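You operate a simulated robot arm through the tools that you are given. There is no shell and no other tool. Be economical: measure what you need, move in short steps, check, and stop when the job is done.

Carry out the task below with a simulated two-armed robot. There is one attempt and no reset: what you move stays moved.

TASK
Take the steel cup and put it on the white card on the paper strip at the end of the belt. Then take the glossy round chocolate and put it on the bench beside the bowl machine. Then take the flat tray on the open stretch of the belt and put it away on the tray shelf. Then take the tall tower tray from the middle shelf of the low black shelves and put it on the silver steel drip tray. Then open the drawer under the tubs, put the red cup in the drawer of the bench beside the bowl machine and shut the tubs again. Then switch the cooling switch on. Then fetch the square milk chocolate from the top of the island bench and set it on top of the white filter there. Then open the middle packing drawer, put the red paper cup from the inside of the middle packing drawer on the ledge beside the paper strip and shut the drawer again. Then switch the rack fan switch on. Then press the nine button three times. Then take the small white tray on the top of the low bench and put it away on the top of the narrow bench. Then pull the cabinet drawer open. The order counts.

Only the result counts: the job must be done as asked and must still hold three seconds after the hand-in. Knocking over, shifting, dropping, spilling or breaking anything else fails it.

THE ROBOT
Two 7-joint arms with two-finger parallel grippers on one trunk, on a base that drives. Base frame: it is fixed to the floor where the robot stands at the start and does not move with it; the origin is under the middle of the robot, x ahead of it, y to its left, z up; the surface under the hand at the start is at about z = 1018. Lengths are in mm, angles in rad, forces in N, time in s.
The left shoulder is at the start at [35, 101, 1200], the right one opposite. With the tool pointing down near the work surface each hand reaches from about 220 to 520 mm from the robot's upright axis, wherever it stands, measured 20 degrees to its own side. Places, roughly: bench beside the bowl machine (18x68 cm) [-200, 2340, 880]; cabinet drawer [100, -1700, 800]; cooling switch [-500, 2400, 1800]; drawer of the bench beside the bowl machine [-300, 2500, 700]; drawer under the tubs [-300, 2400, 800]; flat tray [2000, 0, 1000]; glossy round chocolate (3x3x2 cm) [600, -100, 1000]; ledge beside the paper strip [600, -300, 1000]; middle packing drawer [-1000, -1700, 800]; nine button [-2400, -1900, 900]; rack fan switch [-1900, -2800, 1400]; red cup (6x6x6 cm) [0, 2300, 900]; red paper cup (5x5x3 cm) [-1000, -1800, 700]; small white tray (10x8x2 cm) [5000, 2100, 600]; square milk chocolate (3x3x2 cm) [-1500, 700, 800]; steel cup (6x6x6 cm) [500, 0, 1000]; steel drip tray (18x26x3 cm) [2400, 2500, 500]; tall tower tray [2000, 2500, 500]; top of the narrow bench [-3700, -4200, 800]; tray shelf [-1900, 2600, 500]; white card [750, 250, 1000]; white filter [-1500, 250, 750]. Payload 2.4 kg a hand.
The tool frame of a hand sits at the grasp point between the pads (the TCP): z along the fingers, y along the line on which they close. The tips reach 24 mm beyond it. Largest opening 68 mm; finger width 17, thickness 10; the body of the gripper, 40 by 70 mm, starts 41 mm behind the TCP.
Orientation is that of the tool frame in the base frame, as a unit quaternion [w, x, y, z]. With the fingers straight down and closing along the base's y, the tool's x points along the base's -x, its y along +y and its z along -z.

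THE INTERFACE
- The arms move only by the tool jog_arm. It takes "left_commands", "right_commands" or both (then of equal length, played together; a hand with none holds still); each is a list of rows, each an object of numbers (a shift or turn left out is 0, a gripper value left out holds the last): "ax", "ay", "az": the turn, a rotation vector about the base's x, y, z in degrees; "tx", "ty", "tz": the shift along the base's x, y, z in mm; "fingers": the gripper command, from -1 (fully open) to 1 (shut), values between in proportion. In form: [{"ax": .., "ay": .., "az": .., "tx": .., "ty": .., "tz": .., "fingers": ..}, ...]. A call has 1 to 10 rows; each row shifts and turns the commanded pose from where the row before left it. Each row takes 0.2 s and may step no farther than 50 mm and 0.15 rad from the row before; otherwise, or with a gripper value out of range, the whole call is refused. A pose out of reach is approached as far as the arm can. The call stops where the force on the tool passes 40 N (or 10 N more than at its start, if that is more) or the arm is blocked; 0.2 s more then pass. The fingers move at their own pace (about 72 mm/s each) and stop on an object; they squeeze with about 44 N. The grip force told is the motor's: it shows also when the fingers shut on nothing. Time passes only in rows, and 0.2 s behind the last, so rows that do not move let the fingers close. It gives the time, the measured TCP pose, the force on the tool (base axes), the opening and the grip force at its end, in the units of the frame above (readings bear some noise), with the torque about the TCP (base axes, N m) and any sound that the robot's microphone picked up.
- Cameras (640 x 400 px; columns grow to the right, rows downward): "scene" is now at [133.1, -12.4, 1404.6]; the picture's right is [-0.12, -0.99, 0.00], its down [-0.27, 0.03, -0.96] and it looks along [0.95, -0.12, -0.28] (base axes); focal length 222 px, centre (320, 200). "left" rides on the left gripper at [84, -11, -75] in its tool frame; the picture's right is [0.13, 0.99, 0.00], its down [-0.60, 0.08, -0.79] and it looks along [-0.79, 0.10, 0.61] (tool axes); focal length 251 px, centre (320, 200). "right" rides on the right gripper at [84, 11, -75] in its tool frame; the picture's right is [-0.13, 0.99, 0.00], its down [-0.60, -0.08, -0.79] and it looks along [-0.79, -0.10, 0.61] (tool axes); focal length 251 px, centre (320, 200). There is no depth. A picture from a camera that has moved, and an enlarged one, comes with that camera's place and axes in the base frame and with its lens. The place of the scene camera against the robot may be out by one fixed shift of up to 25 mm in any direction.
- snapshot(camera): a new picture of that camera. No time passes.
- raise_lower(by): slides the trunk up (or, below 0, down) by that many mm; the arms and the scene camera ride with it, the base frame stays. It gives what a move gives, with no picture.
- base_move(legs): drives the robot by 1 to 6 legs, each [ahead, left, turn to the left] in mm, mm and rad, along the robot's own axes; the way and the turn of a leg run together, so that a leg with both is an arc; at most 1500 mm and 3.142 rad a leg. The arms and the cameras ride along, it lands a little off, and it stops where it bumps. It gives what a move gives.
- pan_tilt(pan, tilt): turns the head with the scene camera to pan (to the left, within 1.501 rad either way) and tilt (down, from -0.506 to 1.204), counted from straight ahead of the robot. It gives what a move gives.
- enlarge(camera, box): a new picture of the part [left, top, right, bottom] of that camera's present view, enlarged. No time passes.
- finish_job(): hands the job in; it is judged then, once.

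Go step by step. Nothing tells you exact positions but the pictures and the camera data: compare them with the known pose of the tool, close in by small moves and look again before you grip or let go. The budget is 567 turns and 370 pictures, counting those below and the enlarged ones. Unless the task says otherwise, let go and move clear before handing in.

The tools are called after "Call:" as name(argument=value, ...) on one line, values as JSON. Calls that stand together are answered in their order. jog_arm: Moves the arms, as the interface text tells. Its arguments: {"type":"object","properties":{"left_commands":{"type":"array"},"right_commands":{"type":"array"}},"required":[]} The other tools are called the same way: raise_lower (by) slides the trunk up or down; base_move (legs) drives the base; pan_tilt (pan, tilt) turns the head that bears the scene camera; snapshot (camera) takes a picture; enlarge (camera, box) takes an enlarged picture of a part of a camera's view; finish_job () hands the job in.

At the start:

```text
clock: 0.0
left_eef_pos: [366.2, 91.1, 1321.4]
left_tool_rot: [0.0, 0.0, 1.0, -0.001]
left_wrist_force: [-0.4, 0.0, -0.6]
left_ft_torque: [0.03, 0.01, 0.02]
left_gripper_width: 68.0
left_grasp_force: 0.0
right_eef_pos: [386.9, -214.5, 1245.1]
right_tool_rot: [0.001, 0.0, 1.0, -0.001]
right_wrist_force: [0.1, 0.1, -0.4]
right_ft_torque: [0.0, -0.01, 0.02]
right_gripper_width: 67.9
right_grasp_force: 0.0
trunk travel left (down, up): [-414.0, 435.0]
robot x, y, heading: [1.4, 0.0, 0.001]
head pan, tilt: [-0.122, 0.279]
```

scene: 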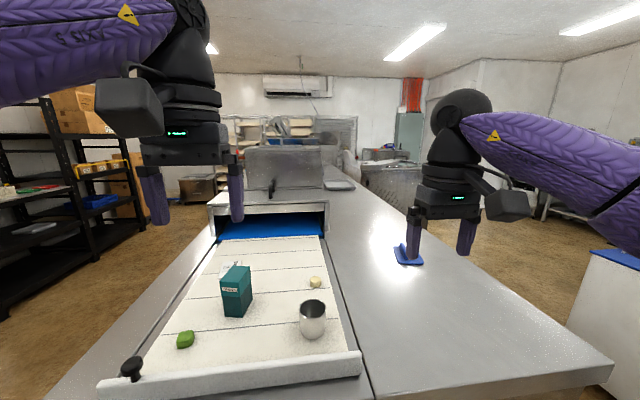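
right: 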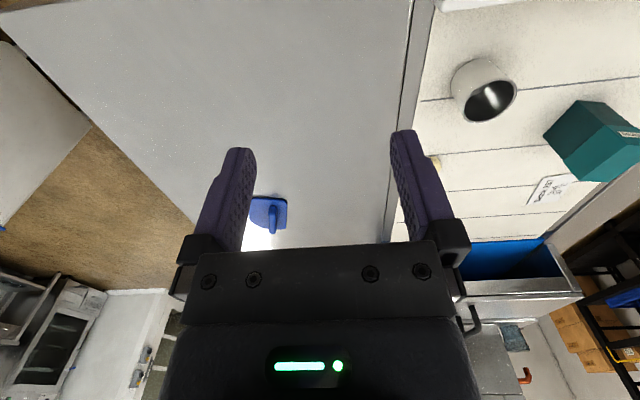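
left: 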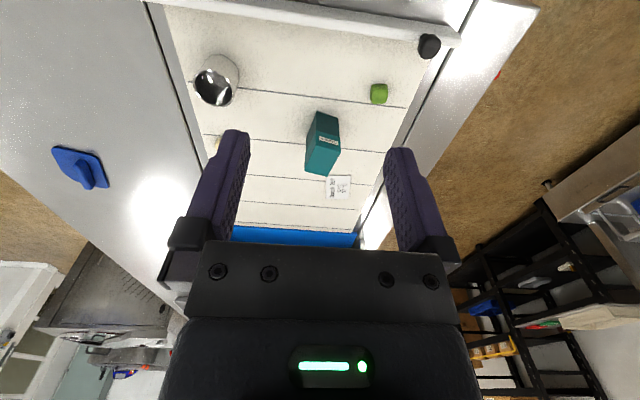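

I see the belt with the steel cup near (490,-45), a pale round chocolate near (640,-65), the card behind the teal box, and a blue thing on the bench. I enlarge to identify them better.

Call:
enlarge(camera="scene", box=[160, 220, 360, 345])

Call:
enlarge(camera="left", box=[160, 40, 440, 215])

```text
3.20 times, centred on (260, 282) of scene
camera zoom: at [133.1, -12.4, 1404.6], right [-0.12, -0.99, 0.0], down [-0.27, 0.03, -0.96], along [0.95, -0.12, -0.28], focal length 711 px, centre (512, -64)
```

zoom: 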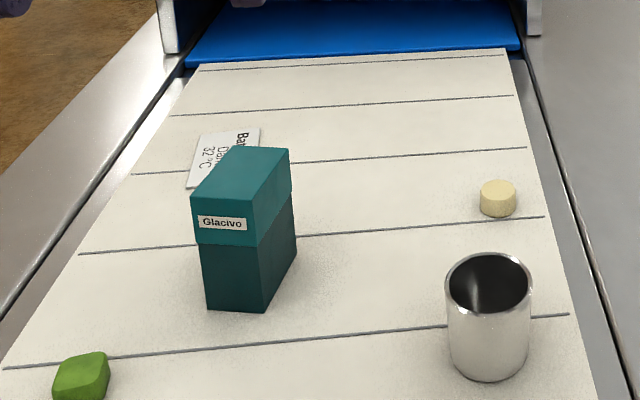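

```text
2.29 times, centred on (300, 128) of left
camera zoom: at [280.1, 80.2, 1396.7], right [-0.13, 0.99, 0.0], down [0.6, 0.08, 0.79], along [0.79, 0.1, -0.61], focal length 575 px, centre (366, 366)
```

zoom: 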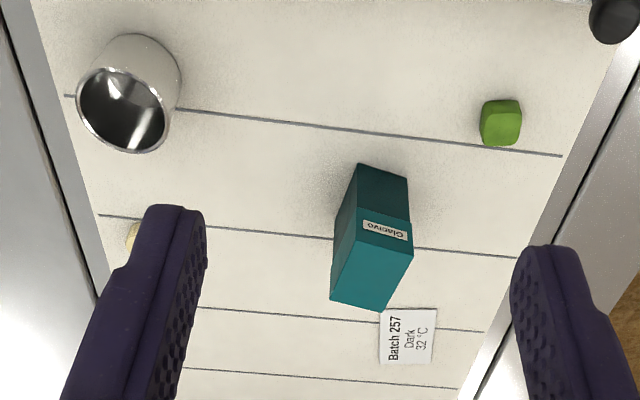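

The steel cup, chocolate and card are identified. I look down to see how far the robot stands from the bench, and to both sides.

Call:
pan_tilt(pan=0, tilt=1.1)

Call:
snapshot(camera="scene")

Call:
pan_tilt(pan=1.3, tilt=0.4)

Call:
snapshot(camera="scene")

Call:
pan_tilt(pan=-1.3, tilt=0.4)

Call:
snapshot(camera="scene")

```text
clock: 1.1
left_eef_pos: [365.7, 90.8, 1321.7]
left_tool_rot: [0.0, -0.001, 1.0, 0.001]
left_wrist_force: [0.4, 0.1, 0.2]
left_ft_torque: [-0.03, -0.01, 0.0]
left_gripper_width: 68.0
left_grasp_force: 0.1
right_eef_pos: [387.2, -215.5, 1246.3]
right_tool_rot: [0.0, 0.001, 1.0, 0.001]
right_wrist_force: [-0.6, 0.4, -0.3]
right_ft_torque: [0.02, 0.03, 0.01]
right_gripper_width: 67.9
right_grasp_force: 0.1
trunk travel left (down, up): [-414.0, 435.0]
robot x, y, heading: [-2.4, 0.9, 0.0]
head pan, tilt: [0.0, 1.1]
```

```text
364 pictures are left
camera scene: at [103.5, -1.1, 1336.5], right [0.0, -1.0, 0.0], down [-0.89, 0.0, -0.45], along [0.45, 0.0, -0.89], focal length 222 px, centre (320, 200)
```

scene: 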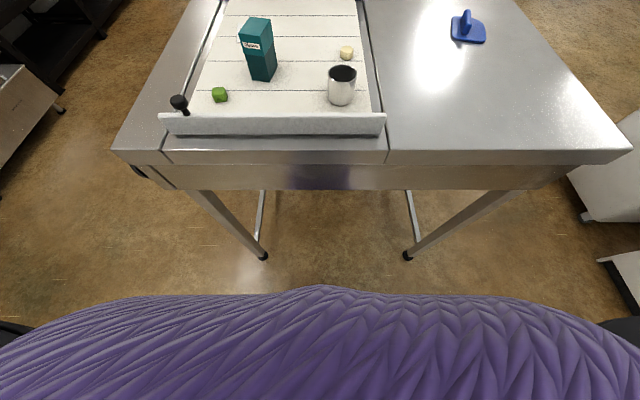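

```text
clock: 2.6
left_eef_pos: [364.2, 91.4, 1322.3]
left_tool_rot: [-0.001, -0.001, 1.0, 0.001]
left_wrist_force: [-0.2, 0.2, 0.4]
left_ft_torque: [-0.04, 0.01, 0.0]
left_gripper_width: 68.1
left_grasp_force: 0.1
right_eef_pos: [386.9, -215.1, 1245.5]
right_tool_rot: [-0.001, 0.0, 1.0, 0.0]
right_wrist_force: [-0.5, 0.2, -0.1]
right_ft_torque: [-0.03, 0.02, 0.0]
right_gripper_width: 67.9
right_grasp_force: 0.1
trunk travel left (down, up): [-414.0, 435.0]
robot x, y, heading: [2.1, 1.2, -0.001]
head pan, tilt: [1.3, 0.4]
```

```text
363 pictures are left
camera scene: at [65.2, 88.2, 1393.3], right [0.96, -0.27, 0.0], down [-0.1, -0.38, -0.92], along [0.25, 0.89, -0.39], focal length 222 px, centre (320, 200)
```

scene: 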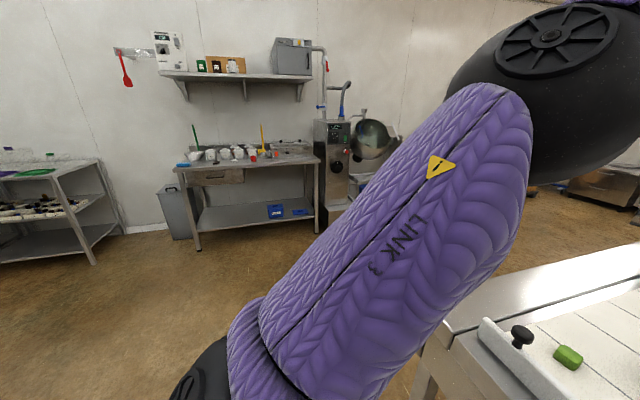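

```text
clock: 5.0
left_eef_pos: [364.1, 91.7, 1322.1]
left_tool_rot: [0.0, -0.001, 1.0, 0.0]
left_wrist_force: [-0.4, 0.8, -0.3]
left_ft_torque: [0.03, -0.02, -0.02]
left_gripper_width: 68.0
left_grasp_force: 0.1
right_eef_pos: [388.5, -215.5, 1245.2]
right_tool_rot: [-0.001, 0.0, 1.0, -0.001]
right_wrist_force: [-0.3, 0.5, -0.5]
right_ft_torque: [0.04, 0.01, 0.01]
right_gripper_width: 67.7
right_grasp_force: 0.0
trunk travel left (down, up): [-414.0, 435.0]
robot x, y, heading: [-2.2, -1.3, -0.002]
head pan, tilt: [-1.3, 0.4]
```

```text
362 pictures are left
camera scene: at [65.2, -90.3, 1393.3], right [-0.96, -0.27, 0.0], down [-0.1, 0.38, -0.92], along [0.25, -0.89, -0.39], focal length 222 px, centre (320, 200)
```

scene: 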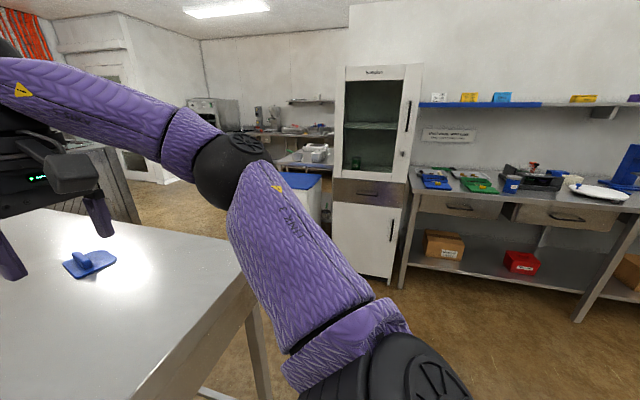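

The bench's front edge is at about x=350 and the robot can shift freely here. I shift right so the cup lies on the left hand's side, then hover over it.

Call:
base_move(legs=[[0, -150, 0]])

Call:
pan_tilt(pan=0, tilt=0.8)

Call:
jog_arm(left_commands=[{"tx": 22, "ty": 5, "tz": -25}, {"tx": 22, "ty": 5, "tz": -25}, {"tx": 22, "ty": 5, "tz": -25}, {"tx": 22, "ty": 0, "tz": -25}, {"tx": 22, "tz": -25}, {}])

Call:
snapshot(camera="left")

Call:
snapshot(camera="scene")

```text
clock: 6.3
left_eef_pos: [365.3, -60.2, 1323.0]
left_tool_rot: [0.0, -0.002, 1.0, 0.0]
left_wrist_force: [-0.4, 0.4, 0.2]
left_ft_torque: [0.01, 0.02, -0.01]
left_gripper_width: 68.0
left_grasp_force: 0.1
right_eef_pos: [389.2, -366.4, 1245.1]
right_tool_rot: [0.0, -0.001, 1.0, 0.0]
right_wrist_force: [-0.4, -0.3, -0.1]
right_ft_torque: [0.01, 0.01, -0.01]
right_gripper_width: 68.0
right_grasp_force: 0.1
trunk travel left (down, up): [-414.0, 435.0]
robot x, y, heading: [-3.4, -149.5, 0.003]
head pan, tilt: [-1.3, 0.4]
```

```text
clock: 7.8
left_eef_pos: [364.8, -60.4, 1322.1]
left_tool_rot: [0.0, -0.001, 1.0, 0.0]
left_wrist_force: [-0.4, -0.3, -0.4]
left_ft_torque: [0.02, -0.03, 0.01]
left_gripper_width: 67.9
left_grasp_force: 0.0
right_eef_pos: [388.9, -366.7, 1246.5]
right_tool_rot: [-0.001, -0.001, 1.0, 0.0]
right_wrist_force: [0.1, -0.3, 0.6]
right_ft_torque: [0.0, -0.02, 0.01]
right_gripper_width: 68.0
right_grasp_force: 0.0
trunk travel left (down, up): [-414.0, 435.0]
robot x, y, heading: [2.5, -149.2, -0.001]
head pan, tilt: [0.0, 0.799]
```

```text
clock: 9.2
left_eef_pos: [460.8, -47.1, 1202.7]
left_tool_rot: [-0.001, -0.001, 1.0, 0.0]
left_wrist_force: [1.1, -0.1, -1.5]
left_ft_torque: [0.0, -0.01, 0.0]
left_gripper_width: 68.0
left_grasp_force: 0.0
left hand out of reach, approached as far as the arm can: row 5
right_eef_pos: [388.7, -366.1, 1244.8]
right_tool_rot: [0.0, -0.001, 1.0, 0.0]
right_wrist_force: [0.3, 0.5, 0.3]
right_ft_torque: [0.01, 0.0, 0.02]
right_gripper_width: 68.3
right_grasp_force: 0.0
trunk travel left (down, up): [-414.0, 435.0]
robot x, y, heading: [-1.3, -152.8, 0.0]
head pan, tilt: [0.0, 0.799]
```

```text
361 pictures are left
camera left: at [376.4, -58.9, 1277.8], right [-0.13, 0.99, 0.0], down [0.6, 0.08, 0.79], along [0.79, 0.1, -0.61], focal length 251 px, centre (320, 200)
```

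left: 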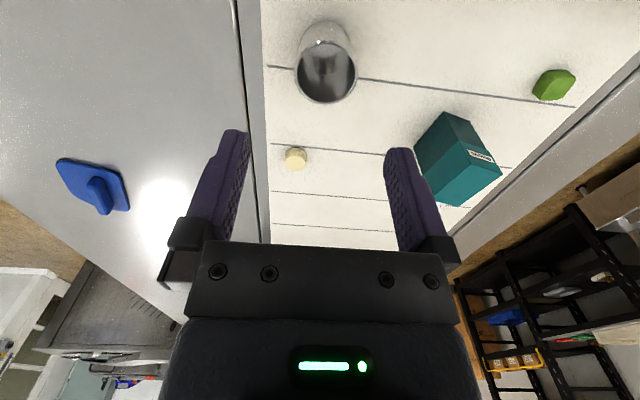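

```text
360 pictures are left
camera scene: at [121.4, -152.3, 1358.2], right [0.0, -1.0, 0.0], down [-0.72, 0.0, -0.7], along [0.7, 0.0, -0.72], focal length 222 px, centre (320, 200)
```

scene: 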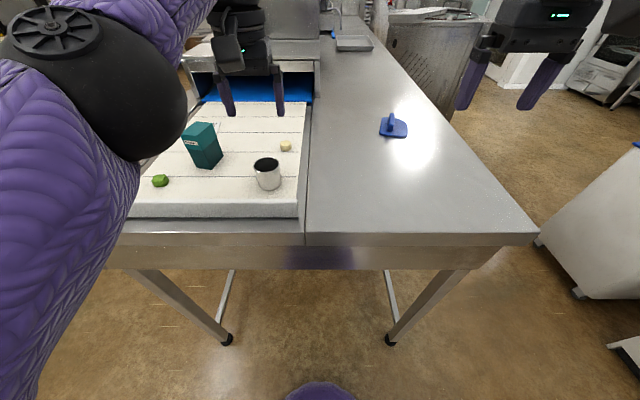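

The cup is at about (476,-42). The hand ran out of reach, so I drive a little ahead and line up above the cup.

Call:
base_move(legs=[[70, 0, 0]])

Call:
jog_arm(left_commands=[{}])

```text
clock: 10.2
left_eef_pos: [533.1, -48.8, 1203.0]
left_tool_rot: [-0.001, 0.0, 1.0, 0.0]
left_wrist_force: [-0.6, 0.2, 0.5]
left_ft_torque: [0.01, 0.05, 0.02]
left_gripper_width: 68.2
left_grasp_force: 0.0
right_eef_pos: [459.2, -366.4, 1244.5]
right_tool_rot: [-0.001, 0.0, 1.0, 0.0]
right_wrist_force: [1.1, -0.6, -0.2]
right_ft_torque: [0.0, -0.01, -0.03]
right_gripper_width: 68.2
right_grasp_force: 0.0
trunk travel left (down, up): [-414.0, 435.0]
robot x, y, heading: [73.0, -155.4, -0.0]
head pan, tilt: [0.0, 0.799]
```

```text
clock: 10.6
left_eef_pos: [531.5, -49.2, 1203.2]
left_tool_rot: [0.0, -0.001, 1.0, 0.0]
left_wrist_force: [0.0, -0.1, -0.6]
left_ft_torque: [-0.03, 0.03, -0.01]
left_gripper_width: 68.2
left_grasp_force: 0.1
right_eef_pos: [459.2, -365.9, 1245.5]
right_tool_rot: [0.0, 0.0, 1.0, 0.0]
right_wrist_force: [0.6, -0.4, 0.7]
right_ft_torque: [-0.02, 0.01, 0.0]
right_gripper_width: 68.1
right_grasp_force: 0.2
trunk travel left (down, up): [-414.0, 435.0]
robot x, y, heading: [70.6, -150.0, 0.0]
head pan, tilt: [0.0, 0.799]
```

Now aligning above the cup at z about 1120 and looking again.

Call:
jog_arm(left_commands=[{"tx": -28, "ty": 4, "tz": -20}, {"tx": -28, "ty": 3, "tz": -20}, {"tz": -20}, {"tz": -20}, {}])

Call:
snapshot(camera="left")

Call:
enlarge(camera="scene", box=[180, 80, 380, 205])

```text
clock: 11.8
left_eef_pos: [476.5, -42.0, 1122.2]
left_tool_rot: [0.0, 0.0, 1.0, -0.001]
left_wrist_force: [0.3, 0.2, -0.3]
left_ft_torque: [-0.05, -0.02, 0.0]
left_gripper_width: 67.8
left_grasp_force: 0.0
right_eef_pos: [458.1, -366.4, 1245.8]
right_tool_rot: [0.0, -0.001, 1.0, 0.0]
right_wrist_force: [-0.2, 0.9, 0.0]
right_ft_torque: [0.0, 0.02, 0.03]
right_gripper_width: 68.0
right_grasp_force: 0.0
trunk travel left (down, up): [-414.0, 435.0]
robot x, y, heading: [69.8, -153.3, -0.002]
head pan, tilt: [0.0, 0.799]
```

```text
359 pictures are left
camera left: at [390.3, -51.9, 1196.7], right [-0.13, 0.99, 0.0], down [0.6, 0.08, 0.79], along [0.79, 0.1, -0.61], focal length 251 px, centre (320, 200)
```

left: 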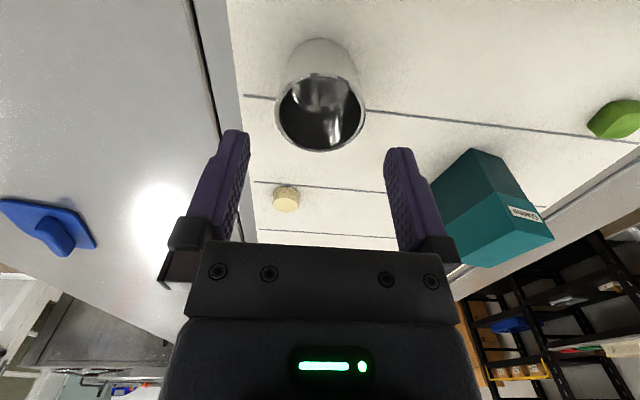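

```text
3.20 times, centred on (280, 142) of scene
camera zoom: at [191.3, -152.3, 1358.2], right [0.0, -1.0, 0.0], down [-0.72, 0.0, -0.7], along [0.7, 0.0, -0.72], focal length 711 px, centre (448, 384)
```

zoom: 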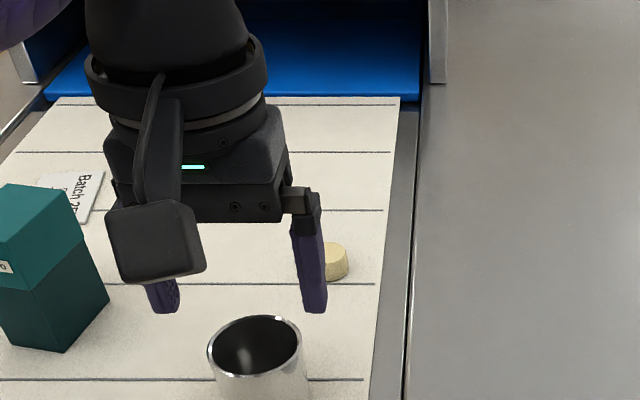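

The rim height is uncertain, so I measure it by parallax with enlarged pictures at two heights.

Call:
enlarge(camera="left", box=[220, 20, 420, 145])

Call:
jog_arm(left_commands=[{"tz": 35}, {"tz": 35}, {"tz": 30}, {}])

Call:
enlarge(camera="left", box=[220, 0, 420, 125])

```text
3.20 times, centred on (320, 82) of left
camera zoom: at [390.3, -51.9, 1196.7], right [-0.13, 0.99, 0.0], down [0.6, 0.08, 0.79], along [0.79, 0.1, -0.61], focal length 805 px, centre (320, 576)
```

zoom: 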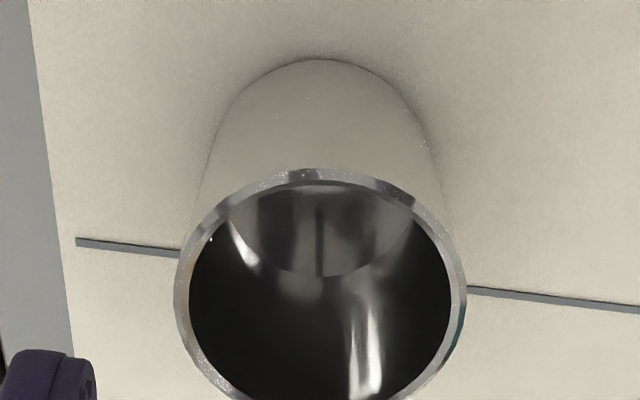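

```text
clock: 12.8
left_eef_pos: [475.5, -41.1, 1223.7]
left_tool_rot: [0.0, -0.001, 1.0, 0.0]
left_wrist_force: [0.3, 0.2, 0.1]
left_ft_torque: [0.03, -0.02, 0.04]
left_gripper_width: 68.2
left_grasp_force: 0.0
right_eef_pos: [458.0, -365.7, 1246.3]
right_tool_rot: [0.0, -0.001, 1.0, 0.0]
right_wrist_force: [0.6, 0.2, 0.2]
right_ft_torque: [0.03, -0.01, -0.05]
right_gripper_width: 67.9
right_grasp_force: 0.1
trunk travel left (down, up): [-414.0, 435.0]
robot x, y, heading: [72.4, -147.5, -0.003]
head pan, tilt: [0.0, 0.799]
```

```text
3.20 times, centred on (320, 62) of left
camera zoom: at [389.9, -51.6, 1298.1], right [-0.13, 0.99, 0.0], down [0.6, 0.08, 0.79], along [0.79, 0.1, -0.61], focal length 805 px, centre (320, 640)
```

zoom: 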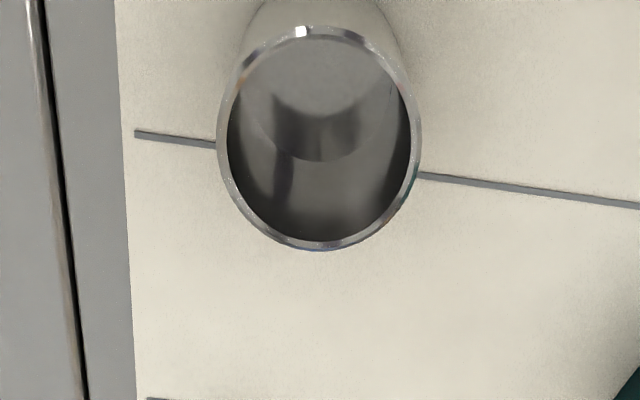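

The rim is 52 mm wide, its centre at (474.5,-41.4), top at z≈1070. The hand is aligned; I go down and grip.

Call:
jog_arm(left_commands=[{"tz": -45}, {"tz": -45}, {"tz": -30}, {"tz": -25}, {"tz": -15}, {"tz": -12}, {}])

Call:
jog_arm(left_commands=[{"fingers": 1}, {}, {}, {}])

Call:
snapshot(camera="left")

```text
clock: 14.4
left_eef_pos: [473.1, -40.0, 1050.3]
left_tool_rot: [0.0, -0.001, 1.0, -0.001]
left_wrist_force: [-0.3, 0.0, 0.7]
left_ft_torque: [0.01, -0.02, 0.02]
left_gripper_width: 68.0
left_grasp_force: 0.1
right_eef_pos: [458.3, -365.5, 1246.6]
right_tool_rot: [0.0, 0.001, 1.0, 0.0]
right_wrist_force: [0.3, 1.3, -0.5]
right_ft_torque: [-0.02, 0.0, 0.0]
right_gripper_width: 67.8
right_grasp_force: 0.1
trunk travel left (down, up): [-414.0, 435.0]
robot x, y, heading: [71.6, -149.2, -0.001]
head pan, tilt: [0.0, 0.799]
```

```text
clock: 15.4
left_eef_pos: [475.3, -40.4, 1050.1]
left_tool_rot: [0.0, -0.001, 1.0, -0.001]
left_wrist_force: [-0.5, -0.6, -0.2]
left_ft_torque: [0.03, 0.01, -0.01]
left_gripper_width: 52.1
left_grasp_force: 44.3
right_eef_pos: [458.5, -366.3, 1246.1]
right_tool_rot: [0.001, 0.0, 1.0, 0.0]
right_wrist_force: [-0.1, -0.8, -0.5]
right_ft_torque: [-0.01, -0.02, -0.01]
right_gripper_width: 67.9
right_grasp_force: 0.0
trunk travel left (down, up): [-414.0, 435.0]
robot x, y, heading: [70.9, -148.9, -0.004]
head pan, tilt: [0.0, 0.799]
```

```text
355 pictures are left
camera left: at [389.8, -51.0, 1125.9], right [-0.13, 0.99, 0.0], down [0.6, 0.08, 0.79], along [0.79, 0.1, -0.61], focal length 251 px, centre (320, 200)
```

left: 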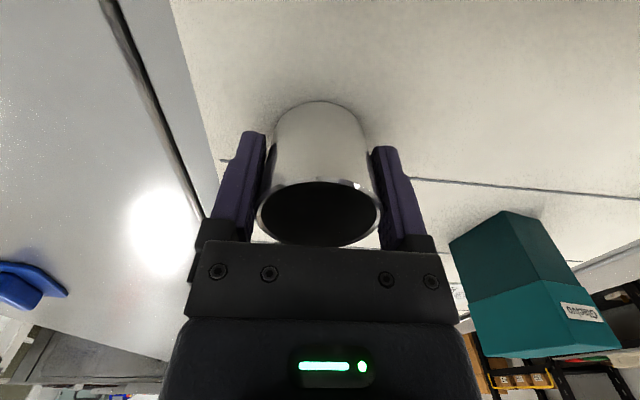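

Grip is firm. I lift and drive around the front-left corner of the bench to approach the card from the belt's left side.

Call:
jog_arm(left_commands=[{"tz": 40}, {"tz": 45}, {"tz": 45}, {"tz": 45}, {"tz": 45}, {"tx": -30, "tz": 30}, {"tx": -40}, {"tx": -30}, {}])

Call:
base_move(legs=[[-200, 0, 0], [0, 1050, 0], [0, 0, -1.571], [0, 650, 0]])

Call:
pan_tilt(pan=0.2, tilt=0.8)

Call:
snapshot(camera="scene")

Call:
snapshot(camera="left")

```text
clock: 17.4
left_eef_pos: [375.9, -39.6, 1299.7]
left_tool_rot: [0.0, -0.002, 1.0, -0.001]
left_wrist_force: [-0.4, 0.1, -0.5]
left_ft_torque: [0.02, -0.01, 0.02]
left_gripper_width: 51.3
left_grasp_force: 44.2
right_eef_pos: [459.3, -365.8, 1246.2]
right_tool_rot: [0.0, 0.0, 1.0, 0.0]
right_wrist_force: [-0.4, 0.0, -0.8]
right_ft_torque: [0.02, 0.04, 0.02]
right_gripper_width: 68.1
right_grasp_force: 0.0
trunk travel left (down, up): [-414.0, 435.0]
robot x, y, heading: [69.9, -153.9, -0.001]
head pan, tilt: [0.0, 0.799]
```

```text
clock: 31.1
left_eef_pos: [625.3, 619.5, 1299.9]
left_tool_rot: [0.0, 0.705, 0.709, 0.0]
left_wrist_force: [-0.8, 0.2, -0.7]
left_ft_torque: [-0.01, 0.03, 0.03]
left_gripper_width: 50.3
left_grasp_force: 44.1
right_eef_pos: [299.9, 536.2, 1246.6]
right_tool_rot: [0.0, 0.706, 0.709, 0.0]
right_wrist_force: [-0.1, -0.5, -0.3]
right_ft_torque: [0.02, 0.0, 0.03]
right_gripper_width: 68.1
right_grasp_force: 0.0
trunk travel left (down, up): [-414.0, 435.0]
robot x, y, heading: [513.0, 928.7, -1.563]
head pan, tilt: [0.0, 0.799]
```

```text
clock: 31.9
left_eef_pos: [624.8, 620.5, 1299.8]
left_tool_rot: [0.0, 0.704, 0.71, 0.0]
left_wrist_force: [0.2, 1.0, -0.3]
left_ft_torque: [0.0, 0.0, 0.01]
left_gripper_width: 50.5
left_grasp_force: 43.8
right_eef_pos: [299.1, 535.4, 1245.6]
right_tool_rot: [0.0, 0.705, 0.709, 0.0]
right_wrist_force: [0.2, 0.3, -0.3]
right_ft_torque: [0.01, -0.01, -0.04]
right_gripper_width: 68.1
right_grasp_force: 0.1
trunk travel left (down, up): [-414.0, 435.0]
robot x, y, heading: [513.7, 926.5, -1.565]
head pan, tilt: [0.201, 0.799]
```

```text
354 pictures are left
camera scene: at [539.8, 815.9, 1358.2], right [-0.98, -0.2, 0.0], down [-0.15, 0.7, -0.7], along [0.14, -0.68, -0.72], focal length 222 px, centre (320, 200)
```

scene: 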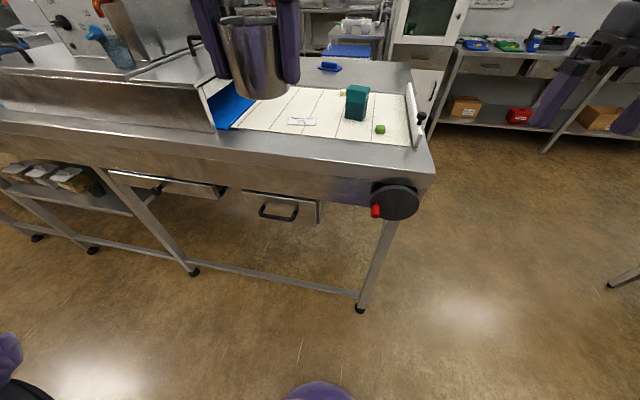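

```text
353 pictures are left
camera left: at [612.6, 704.0, 1374.6], right [0.99, 0.14, 0.0], down [0.08, -0.6, 0.79], along [0.11, -0.79, -0.61], focal length 251 px, centre (320, 200)
```

left: 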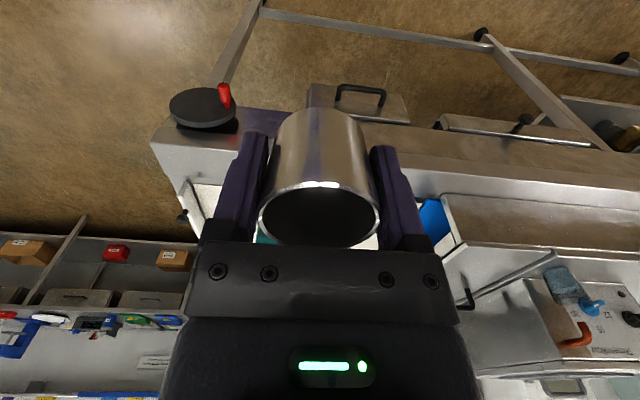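

The card is visible beyond the belt's edge. I drive closer to the bench side.

Call:
base_move(legs=[[0, 90, -0.006], [255, 0, 0]])

Call:
snapshot(camera="left")

Call:
snapshot(camera="scene")

```text
clock: 34.4
left_eef_pos: [715.1, 364.6, 1298.3]
left_tool_rot: [0.0, 0.706, 0.708, -0.001]
left_wrist_force: [0.7, 0.0, -0.4]
left_ft_torque: [0.01, 0.02, 0.01]
left_gripper_width: 50.2
left_grasp_force: 43.8
right_eef_pos: [389.7, 283.9, 1246.0]
right_tool_rot: [0.0, 0.707, 0.708, 0.0]
right_wrist_force: [-1.0, 0.2, 0.2]
right_ft_torque: [0.02, 0.02, 0.0]
right_gripper_width: 67.9
right_grasp_force: 0.0
trunk travel left (down, up): [-414.0, 435.0]
robot x, y, heading: [603.3, 674.2, -1.574]
head pan, tilt: [0.201, 0.799]
```

```text
352 pictures are left
camera left: at [702.7, 448.9, 1374.4], right [0.99, 0.13, 0.0], down [0.08, -0.6, 0.79], along [0.1, -0.79, -0.61], focal length 251 px, centre (320, 200)
```

left: 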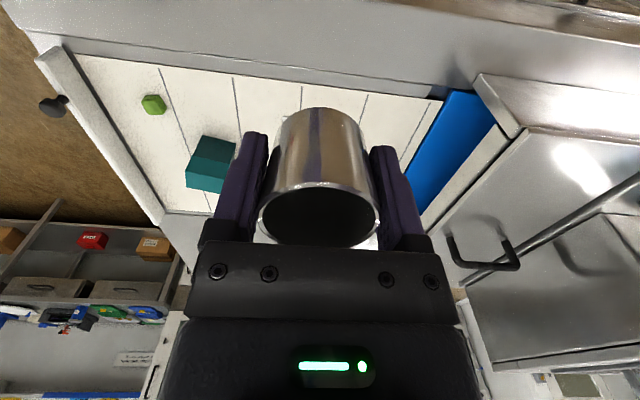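

```text
351 pictures are left
camera scene: at [630.5, 561.3, 1358.1], right [-0.98, -0.2, 0.0], down [-0.14, 0.7, -0.7], along [0.14, -0.68, -0.72], focal length 222 px, centre (320, 200)
```

scene: 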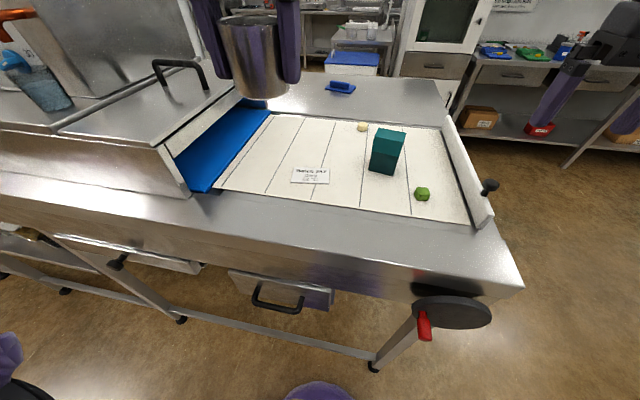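

I shift the hand aside so the cup does not hide the card from the hand camera.

Call:
jog_arm(left_commands=[{"tx": 45}, {"tx": 45}, {"tx": 10}, {}])

Call:
enlarge(camera="left", box=[120, 40, 360, 190])

```text
clock: 35.4
left_eef_pos: [815.6, 364.3, 1301.8]
left_tool_rot: [0.0, 0.707, 0.708, 0.0]
left_wrist_force: [-0.2, 0.2, -0.6]
left_ft_torque: [0.02, -0.01, 0.01]
left_gripper_width: 50.2
left_grasp_force: 45.1
right_eef_pos: [388.1, 284.8, 1245.7]
right_tool_rot: [0.0, 0.707, 0.708, -0.001]
right_wrist_force: [0.3, 0.1, -1.0]
right_ft_torque: [0.04, 0.0, -0.02]
right_gripper_width: 67.9
right_grasp_force: 0.1
trunk travel left (down, up): [-414.0, 435.0]
robot x, y, heading: [601.6, 674.2, -1.574]
head pan, tilt: [0.201, 0.799]
```

```text
2.67 times, centred on (240, 115) of left
camera zoom: at [803.3, 449.7, 1375.4], right [0.99, 0.13, 0.0], down [0.08, -0.6, 0.79], along [0.1, -0.79, -0.61], focal length 670 px, centre (533, 427)
```

zoom: 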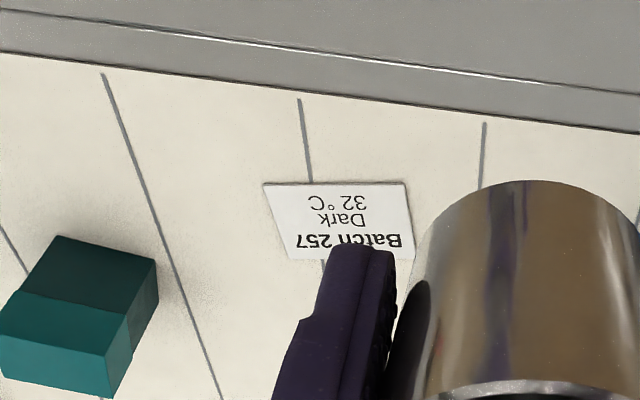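

The card centre is at about (716,178), 85 by 55 mm. I bring the cup lower and over the card.

Call:
jog_arm(left_commands=[{"tx": -49, "tz": -5}, {"tx": -45, "tz": -20}, {"tx": -5, "tz": -45}, {"tz": -45}, {"tz": -45}, {"ty": -20, "tz": -40}, {"ty": -40}, {"ty": -40}, {"ty": -40}, {}])

Call:
jog_arm(left_commands=[{"ty": -40}, {"ty": -6}, {}])

Call:
snapshot(camera="left")

Call:
snapshot(camera="scene")

```text
clock: 37.6
left_eef_pos: [715.6, 225.9, 1101.0]
left_tool_rot: [0.001, 0.707, 0.708, 0.0]
left_wrist_force: [0.6, -0.3, -1.7]
left_ft_torque: [0.01, 0.03, 0.01]
left_gripper_width: 49.9
left_grasp_force: 43.9
right_eef_pos: [389.0, 283.5, 1246.5]
right_tool_rot: [0.0, 0.706, 0.708, 0.0]
right_wrist_force: [0.8, 0.3, -0.4]
right_ft_torque: [0.04, -0.04, 0.0]
right_gripper_width: 68.0
right_grasp_force: 0.1
trunk travel left (down, up): [-414.0, 435.0]
robot x, y, heading: [603.9, 670.3, -1.573]
head pan, tilt: [0.201, 0.799]
```

```text
clock: 38.4
left_eef_pos: [714.9, 183.7, 1098.9]
left_tool_rot: [0.001, 0.707, 0.707, 0.0]
left_wrist_force: [-0.1, 0.5, -0.8]
left_ft_torque: [-0.01, 0.0, 0.01]
left_gripper_width: 50.0
left_grasp_force: 43.7
right_eef_pos: [388.7, 283.5, 1244.7]
right_tool_rot: [0.0, 0.706, 0.708, -0.001]
right_wrist_force: [0.7, 0.0, -0.5]
right_ft_torque: [0.0, -0.02, -0.02]
right_gripper_width: 67.8
right_grasp_force: 0.0
trunk travel left (down, up): [-414.0, 435.0]
robot x, y, heading: [602.8, 671.7, -1.57]
head pan, tilt: [0.201, 0.799]
```

```text
349 pictures are left
camera left: at [702.2, 266.3, 1173.7], right [0.99, 0.13, 0.0], down [0.08, -0.6, 0.79], along [0.1, -0.79, -0.61], focal length 251 px, centre (320, 200)
```

left: 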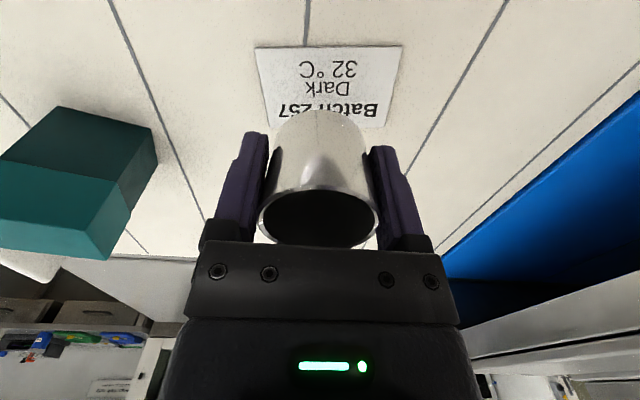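

```text
348 pictures are left
camera scene: at [630.5, 562.0, 1358.2], right [-0.98, -0.2, 0.0], down [-0.14, 0.7, -0.7], along [0.14, -0.68, -0.72], focal length 222 px, centre (320, 200)
```

scene: 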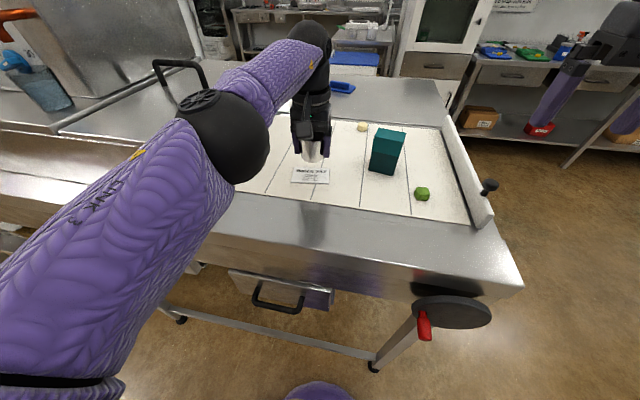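

The card lies straight below the cup. I lower gently until it touches.

Call:
jog_arm(left_commands=[{"tx": 1, "ty": -1, "tz": -20}, {"tz": -15}, {"tz": -8}, {"tz": -2}, {}])

Call:
jog_arm(left_commands=[{"tz": -1.5}, {}])

Call:
snapshot(camera="left")

```text
clock: 39.6
left_eef_pos: [715.6, 178.6, 1054.4]
left_tool_rot: [0.0, 0.706, 0.708, -0.001]
left_wrist_force: [-0.3, -0.3, -1.2]
left_ft_torque: [-0.01, 0.02, 0.01]
left_gripper_width: 49.8
left_grasp_force: 44.5
right_eef_pos: [388.7, 283.4, 1245.5]
right_tool_rot: [0.0, 0.707, 0.708, 0.0]
right_wrist_force: [0.3, 0.8, -0.4]
right_ft_torque: [0.01, 0.03, -0.01]
right_gripper_width: 68.1
right_grasp_force: 0.1
trunk travel left (down, up): [-414.0, 435.0]
robot x, y, heading: [603.7, 670.0, -1.573]
head pan, tilt: [0.201, 0.799]
```

```text
clock: 40.2
left_eef_pos: [716.5, 179.4, 1052.9]
left_tool_rot: [0.0, 0.706, 0.708, -0.001]
left_wrist_force: [0.5, 0.0, 3.6]
left_ft_torque: [-0.04, 0.02, -0.03]
left_gripper_width: 49.9
left_grasp_force: 43.7
right_eef_pos: [388.9, 284.3, 1246.2]
right_tool_rot: [0.0, 0.707, 0.708, 0.0]
right_wrist_force: [0.2, -0.1, 0.5]
right_ft_torque: [0.03, 0.03, 0.0]
right_gripper_width: 68.0
right_grasp_force: 0.1
trunk travel left (down, up): [-414.0, 435.0]
robot x, y, heading: [605.1, 673.3, -1.57]
head pan, tilt: [0.201, 0.799]
```

```text
347 pictures are left
camera left: at [704.0, 263.2, 1128.2], right [0.99, 0.13, 0.0], down [0.08, -0.6, 0.79], along [0.1, -0.79, -0.61], focal length 251 px, centre (320, 200)
```

left: 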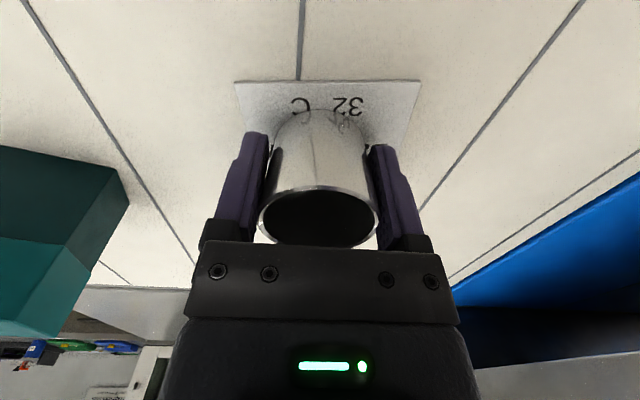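

Contact felt; I release and lift away.

Call:
jog_arm(left_commands=[{"fingers": -1}, {}, {}, {"tz": 15}, {"tz": 35}, {"tz": 40}, {"tz": 30}, {}])

Call:
snapshot(camera="left")

```text
clock: 42.0
left_eef_pos: [719.4, 198.8, 1172.3]
left_tool_rot: [-0.001, 0.706, 0.708, -0.001]
left_wrist_force: [1.0, -0.6, -0.1]
left_ft_torque: [-0.01, -0.01, 0.0]
left_gripper_width: 68.0
left_grasp_force: 0.1
left hand out of reach, approached as far as the arm can: row 5, 6, 7
right_eef_pos: [388.3, 283.5, 1246.4]
right_tool_rot: [-0.001, 0.706, 0.708, -0.001]
right_wrist_force: [0.2, -0.5, 0.2]
right_ft_torque: [0.02, -0.01, -0.01]
right_gripper_width: 68.2
right_grasp_force: 0.1
trunk travel left (down, up): [-414.0, 435.0]
robot x, y, heading: [605.1, 670.6, -1.573]
head pan, tilt: [0.201, 0.799]
```

```text
346 pictures are left
camera left: at [707.9, 283.5, 1247.3], right [0.99, 0.13, 0.0], down [0.08, -0.6, 0.79], along [0.1, -0.79, -0.61], focal length 251 px, centre (320, 200)
```

left: 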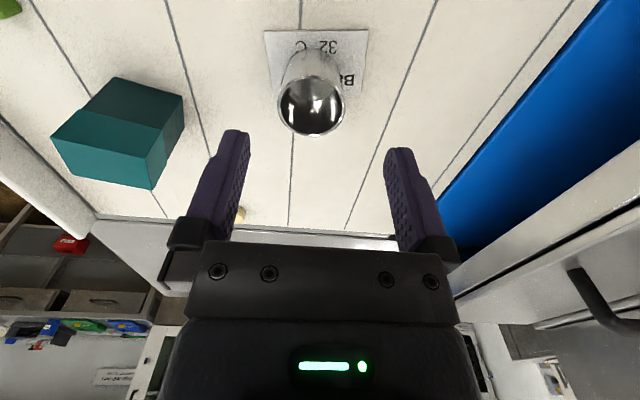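

The cup stands on the card. Now I retract and drive back to the front for the round chocolate near (610,-61).

Call:
jog_arm(left_commands=[{"ty": 40, "tz": 10}, {"ty": 40, "tz": 30}, {"ty": 40, "tz": 30}, {}])

Call:
base_move(legs=[[-260, 0, 0], [0, -690, 0], [0, 0, 1.571], [0, -1150, 0], [200, 0, 0]])

Call:
snapshot(camera="left")

```text
clock: 43.0
left_eef_pos: [716.9, 320.0, 1241.2]
left_tool_rot: [0.0, 0.706, 0.708, 0.0]
left_wrist_force: [0.0, 0.2, -0.1]
left_ft_torque: [0.01, 0.0, -0.01]
left_gripper_width: 68.1
left_grasp_force: 0.0
left hand out of reach, approached as far as the arm can: row 1
right_eef_pos: [388.0, 283.9, 1244.5]
right_tool_rot: [0.001, 0.707, 0.708, 0.0]
right_wrist_force: [0.1, -0.1, -0.2]
right_ft_torque: [0.02, -0.01, 0.0]
right_gripper_width: 68.0
right_grasp_force: 0.0
trunk travel left (down, up): [-414.0, 435.0]
robot x, y, heading: [602.2, 672.7, -1.574]
head pan, tilt: [0.201, 0.799]
```

```text
clock: 58.9
left_eef_pos: [472.0, -96.3, 1240.1]
left_tool_rot: [0.001, -0.011, 1.0, 0.0]
left_wrist_force: [0.7, -0.7, 0.0]
left_ft_torque: [-0.01, 0.0, -0.01]
left_gripper_width: 68.0
left_grasp_force: 0.2
right_eef_pos: [514.2, -424.1, 1245.9]
right_tool_rot: [0.0, -0.01, 1.0, 0.0]
right_wrist_force: [-0.2, -0.1, -0.3]
right_ft_torque: [0.02, -0.02, 0.01]
right_gripper_width: 68.0
right_grasp_force: 0.0
trunk travel left (down, up): [-414.0, 435.0]
robot x, y, heading: [121.1, -213.9, 0.02]
head pan, tilt: [0.201, 0.799]
```

```text
345 pictures are left
camera left: at [387.3, -108.6, 1314.7], right [-0.15, 0.99, 0.0], down [0.6, 0.09, 0.79], along [0.78, 0.12, -0.61], focal length 251 px, centre (320, 200)
```

left: 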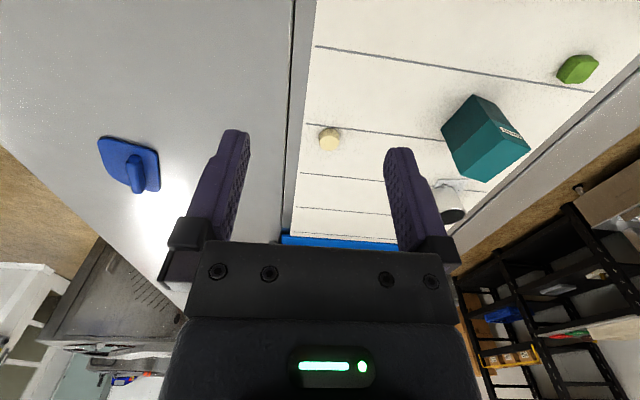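

The chocolate is at about (608,-61). I edge closer and bring the hand above it.

Call:
base_move(legs=[[28, 0, -0.02]])

Call:
jog_arm(left_commands=[{"ty": 15, "tz": -45}, {"ty": 15, "tz": -45}, {"tx": 20, "ty": 5, "tz": -40}, {"tx": 30}, {"tx": 30}, {"tx": 28}, {}])

Call:
snapshot(camera="left")

```text
clock: 59.7
left_eef_pos: [502.9, -102.1, 1239.1]
left_tool_rot: [0.001, -0.001, 1.0, 0.0]
left_wrist_force: [0.7, 0.2, -0.3]
left_ft_torque: [0.02, 0.02, 0.0]
left_gripper_width: 68.0
left_grasp_force: 0.1
right_eef_pos: [538.0, -431.7, 1246.1]
right_tool_rot: [-0.001, 0.0, 1.0, -0.001]
right_wrist_force: [-0.5, -0.2, 0.3]
right_ft_torque: [-0.02, 0.02, 0.03]
right_gripper_width: 67.8
right_grasp_force: 0.0
trunk travel left (down, up): [-414.0, 435.0]
robot x, y, heading: [148.7, -214.8, 0.0]
head pan, tilt: [0.201, 0.799]
```

```text
clock: 61.3
left_eef_pos: [609.6, -67.0, 1111.9]
left_tool_rot: [0.0, 0.0, 1.0, 0.0]
left_wrist_force: [-0.7, 0.1, 0.1]
left_ft_torque: [0.03, -0.03, 0.02]
left_gripper_width: 67.9
left_grasp_force: 0.1
right_eef_pos: [537.2, -430.5, 1246.6]
right_tool_rot: [0.0, 0.0, 1.0, 0.0]
right_wrist_force: [0.1, 0.3, 0.3]
right_ft_torque: [0.02, -0.01, -0.01]
right_gripper_width: 68.3
right_grasp_force: 0.1
trunk travel left (down, up): [-414.0, 435.0]
robot x, y, heading: [147.0, -214.7, -0.001]
head pan, tilt: [0.201, 0.799]
```

```text
344 pictures are left
camera left: at [524.3, -77.3, 1186.8], right [-0.13, 0.99, 0.0], down [0.6, 0.08, 0.79], along [0.79, 0.1, -0.61], focal length 251 px, centre (320, 200)
```

left: 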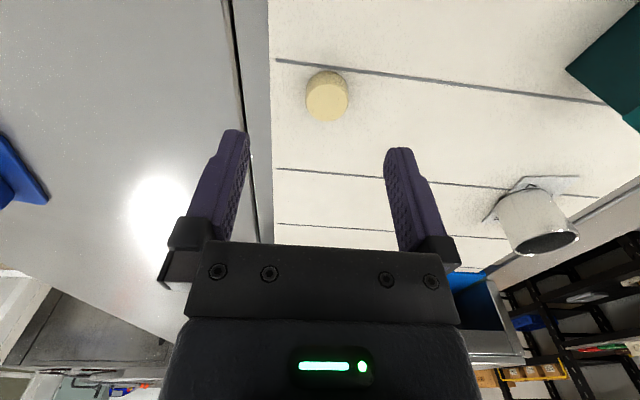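

Aligning over it (615,-61), lowering and gripping.

Call:
jog_arm(left_commands=[{"tx": 4.5, "ty": 5.5, "tz": -20}, {"tz": -20}, {"tz": -15}, {"tz": -10}, {}])

Call:
snapshot(camera="left")

```text
clock: 62.5
left_eef_pos: [614.9, -61.9, 1047.7]
left_tool_rot: [0.001, -0.001, 1.0, 0.0]
left_wrist_force: [-0.1, 0.5, 0.9]
left_ft_torque: [0.0, 0.01, -0.02]
left_gripper_width: 68.0
left_grasp_force: 0.1
right_eef_pos: [537.8, -431.4, 1245.0]
right_tool_rot: [0.001, 0.0, 1.0, 0.0]
right_wrist_force: [1.0, 0.1, 0.5]
right_ft_torque: [0.01, -0.01, 0.0]
right_gripper_width: 68.1
right_grasp_force: 0.1
trunk travel left (down, up): [-414.0, 435.0]
robot x, y, heading: [148.7, -215.2, -0.0]
head pan, tilt: [0.201, 0.799]
```

```text
343 pictures are left
camera left: at [529.1, -72.7, 1120.3], right [-0.13, 0.99, 0.0], down [0.6, 0.08, 0.79], along [0.79, 0.1, -0.61], focal length 251 px, centre (320, 200)
```

left: 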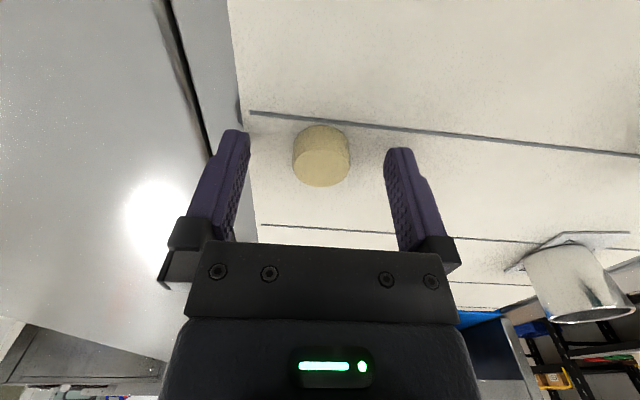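

Centred. I grip the chocolate.

Call:
jog_arm(left_commands=[{"tz": -2, "fingers": -1}, {"fingers": 1}, {}, {}, {}, {"tz": 30}, {"tz": 45}, {"tx": -30, "tz": 45}, {"tx": -40, "tz": 40}, {"tx": -40, "tz": 40}])

Call:
snapshot(camera="left")

```text
refused: row 8 steps farther than a row can; nothing moved
```

```text
342 pictures are left
camera left: at [529.1, -72.7, 1120.3], right [-0.13, 0.99, 0.0], down [0.6, 0.08, 0.79], along [0.79, 0.1, -0.61], focal length 251 px, centre (320, 200)
```

left: 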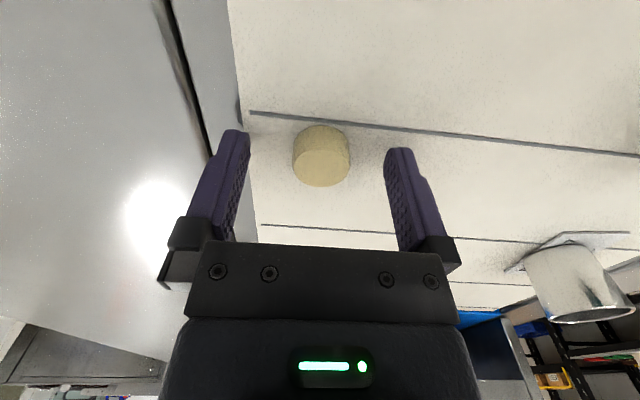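

A step was too long; I retry with shorter rows.

Call:
jog_arm(left_commands=[{"tz": -2, "fingers": -1}, {"fingers": 1}, {}, {}, {}, {"tz": 30}, {"tz": 40}, {"tx": -25, "tz": 40}, {"tx": -30, "tz": 35}, {"tx": -30, "tz": 35}])

Call:
snapshot(camera="left")

```text
clock: 64.7
left_eef_pos: [528.9, -63.4, 1225.8]
left_tool_rot: [0.001, 0.0, 1.0, 0.001]
left_wrist_force: [0.6, -0.7, 0.8]
left_ft_torque: [0.05, 0.01, -0.01]
left_gripper_width: 27.4
left_grasp_force: 42.2
right_eef_pos: [536.8, -430.6, 1246.9]
right_tool_rot: [-0.001, 0.0, 1.0, -0.001]
right_wrist_force: [0.5, -0.3, 0.0]
right_ft_torque: [0.01, 0.0, -0.02]
right_gripper_width: 67.8
right_grasp_force: 0.1
trunk travel left (down, up): [-414.0, 435.0]
robot x, y, heading: [153.0, -212.2, 0.002]
head pan, tilt: [0.201, 0.799]
```

```text
341 pictures are left
camera left: at [443.0, -73.3, 1300.4], right [-0.13, 0.99, 0.0], down [0.6, 0.08, 0.79], along [0.79, 0.1, -0.61], focal length 251 px, centre (320, 200)
```

left: 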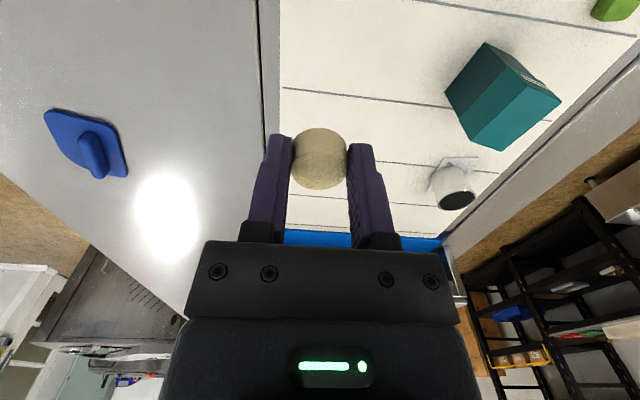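

The chocolate is held (27 mm). Now I drive back and toward the bench by the bowl machine at the left.

Call:
base_move(legs=[[-330, 0, 0], [0, 0, 1.571], [1400, 0, 0]])

Call:
pan_tilt(pan=0.0, tilt=0.4)

Call:
snapshot(camera="scene")

```text
clock: 77.2
left_eef_pos: [-326.0, 1539.5, 1224.8]
left_tool_rot: [0.001, -0.705, 0.709, -0.001]
left_wrist_force: [-0.5, 0.1, -1.3]
left_ft_torque: [0.02, 0.01, 0.02]
left_gripper_width: 27.4
left_grasp_force: 41.9
right_eef_pos: [42.8, 1545.1, 1245.8]
right_tool_rot: [0.0, -0.705, 0.709, -0.001]
right_wrist_force: [-0.1, -0.3, 0.2]
right_ft_torque: [0.02, -0.01, -0.01]
right_gripper_width: 68.2
right_grasp_force: 0.0
trunk travel left (down, up): [-414.0, 435.0]
robot x, y, heading: [-171.5, 1159.9, 1.564]
head pan, tilt: [0.201, 0.799]
```

```text
clock: 78.0
left_eef_pos: [-325.3, 1540.0, 1224.2]
left_tool_rot: [0.001, -0.705, 0.709, -0.001]
left_wrist_force: [-0.5, 0.2, -0.7]
left_ft_torque: [0.0, -0.02, 0.0]
left_gripper_width: 27.5
left_grasp_force: 41.4
right_eef_pos: [43.6, 1545.1, 1245.3]
right_tool_rot: [0.0, -0.706, 0.709, -0.001]
right_wrist_force: [-0.6, -0.5, -0.6]
right_ft_torque: [0.0, 0.02, 0.01]
right_gripper_width: 67.9
right_grasp_force: 0.0
trunk travel left (down, up): [-414.0, 435.0]
robot x, y, heading: [-174.5, 1157.2, 1.572]
head pan, tilt: [0.0, 0.4]
```

```text
340 pictures are left
camera scene: at [-163.0, 1279.9, 1393.2], right [1.0, -0.01, 0.0], down [0.0, -0.39, -0.92], along [0.0, 0.92, -0.39], focal length 222 px, centre (320, 200)
```

scene: 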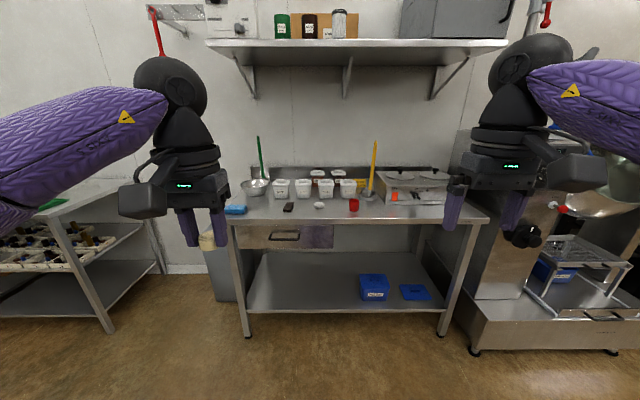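

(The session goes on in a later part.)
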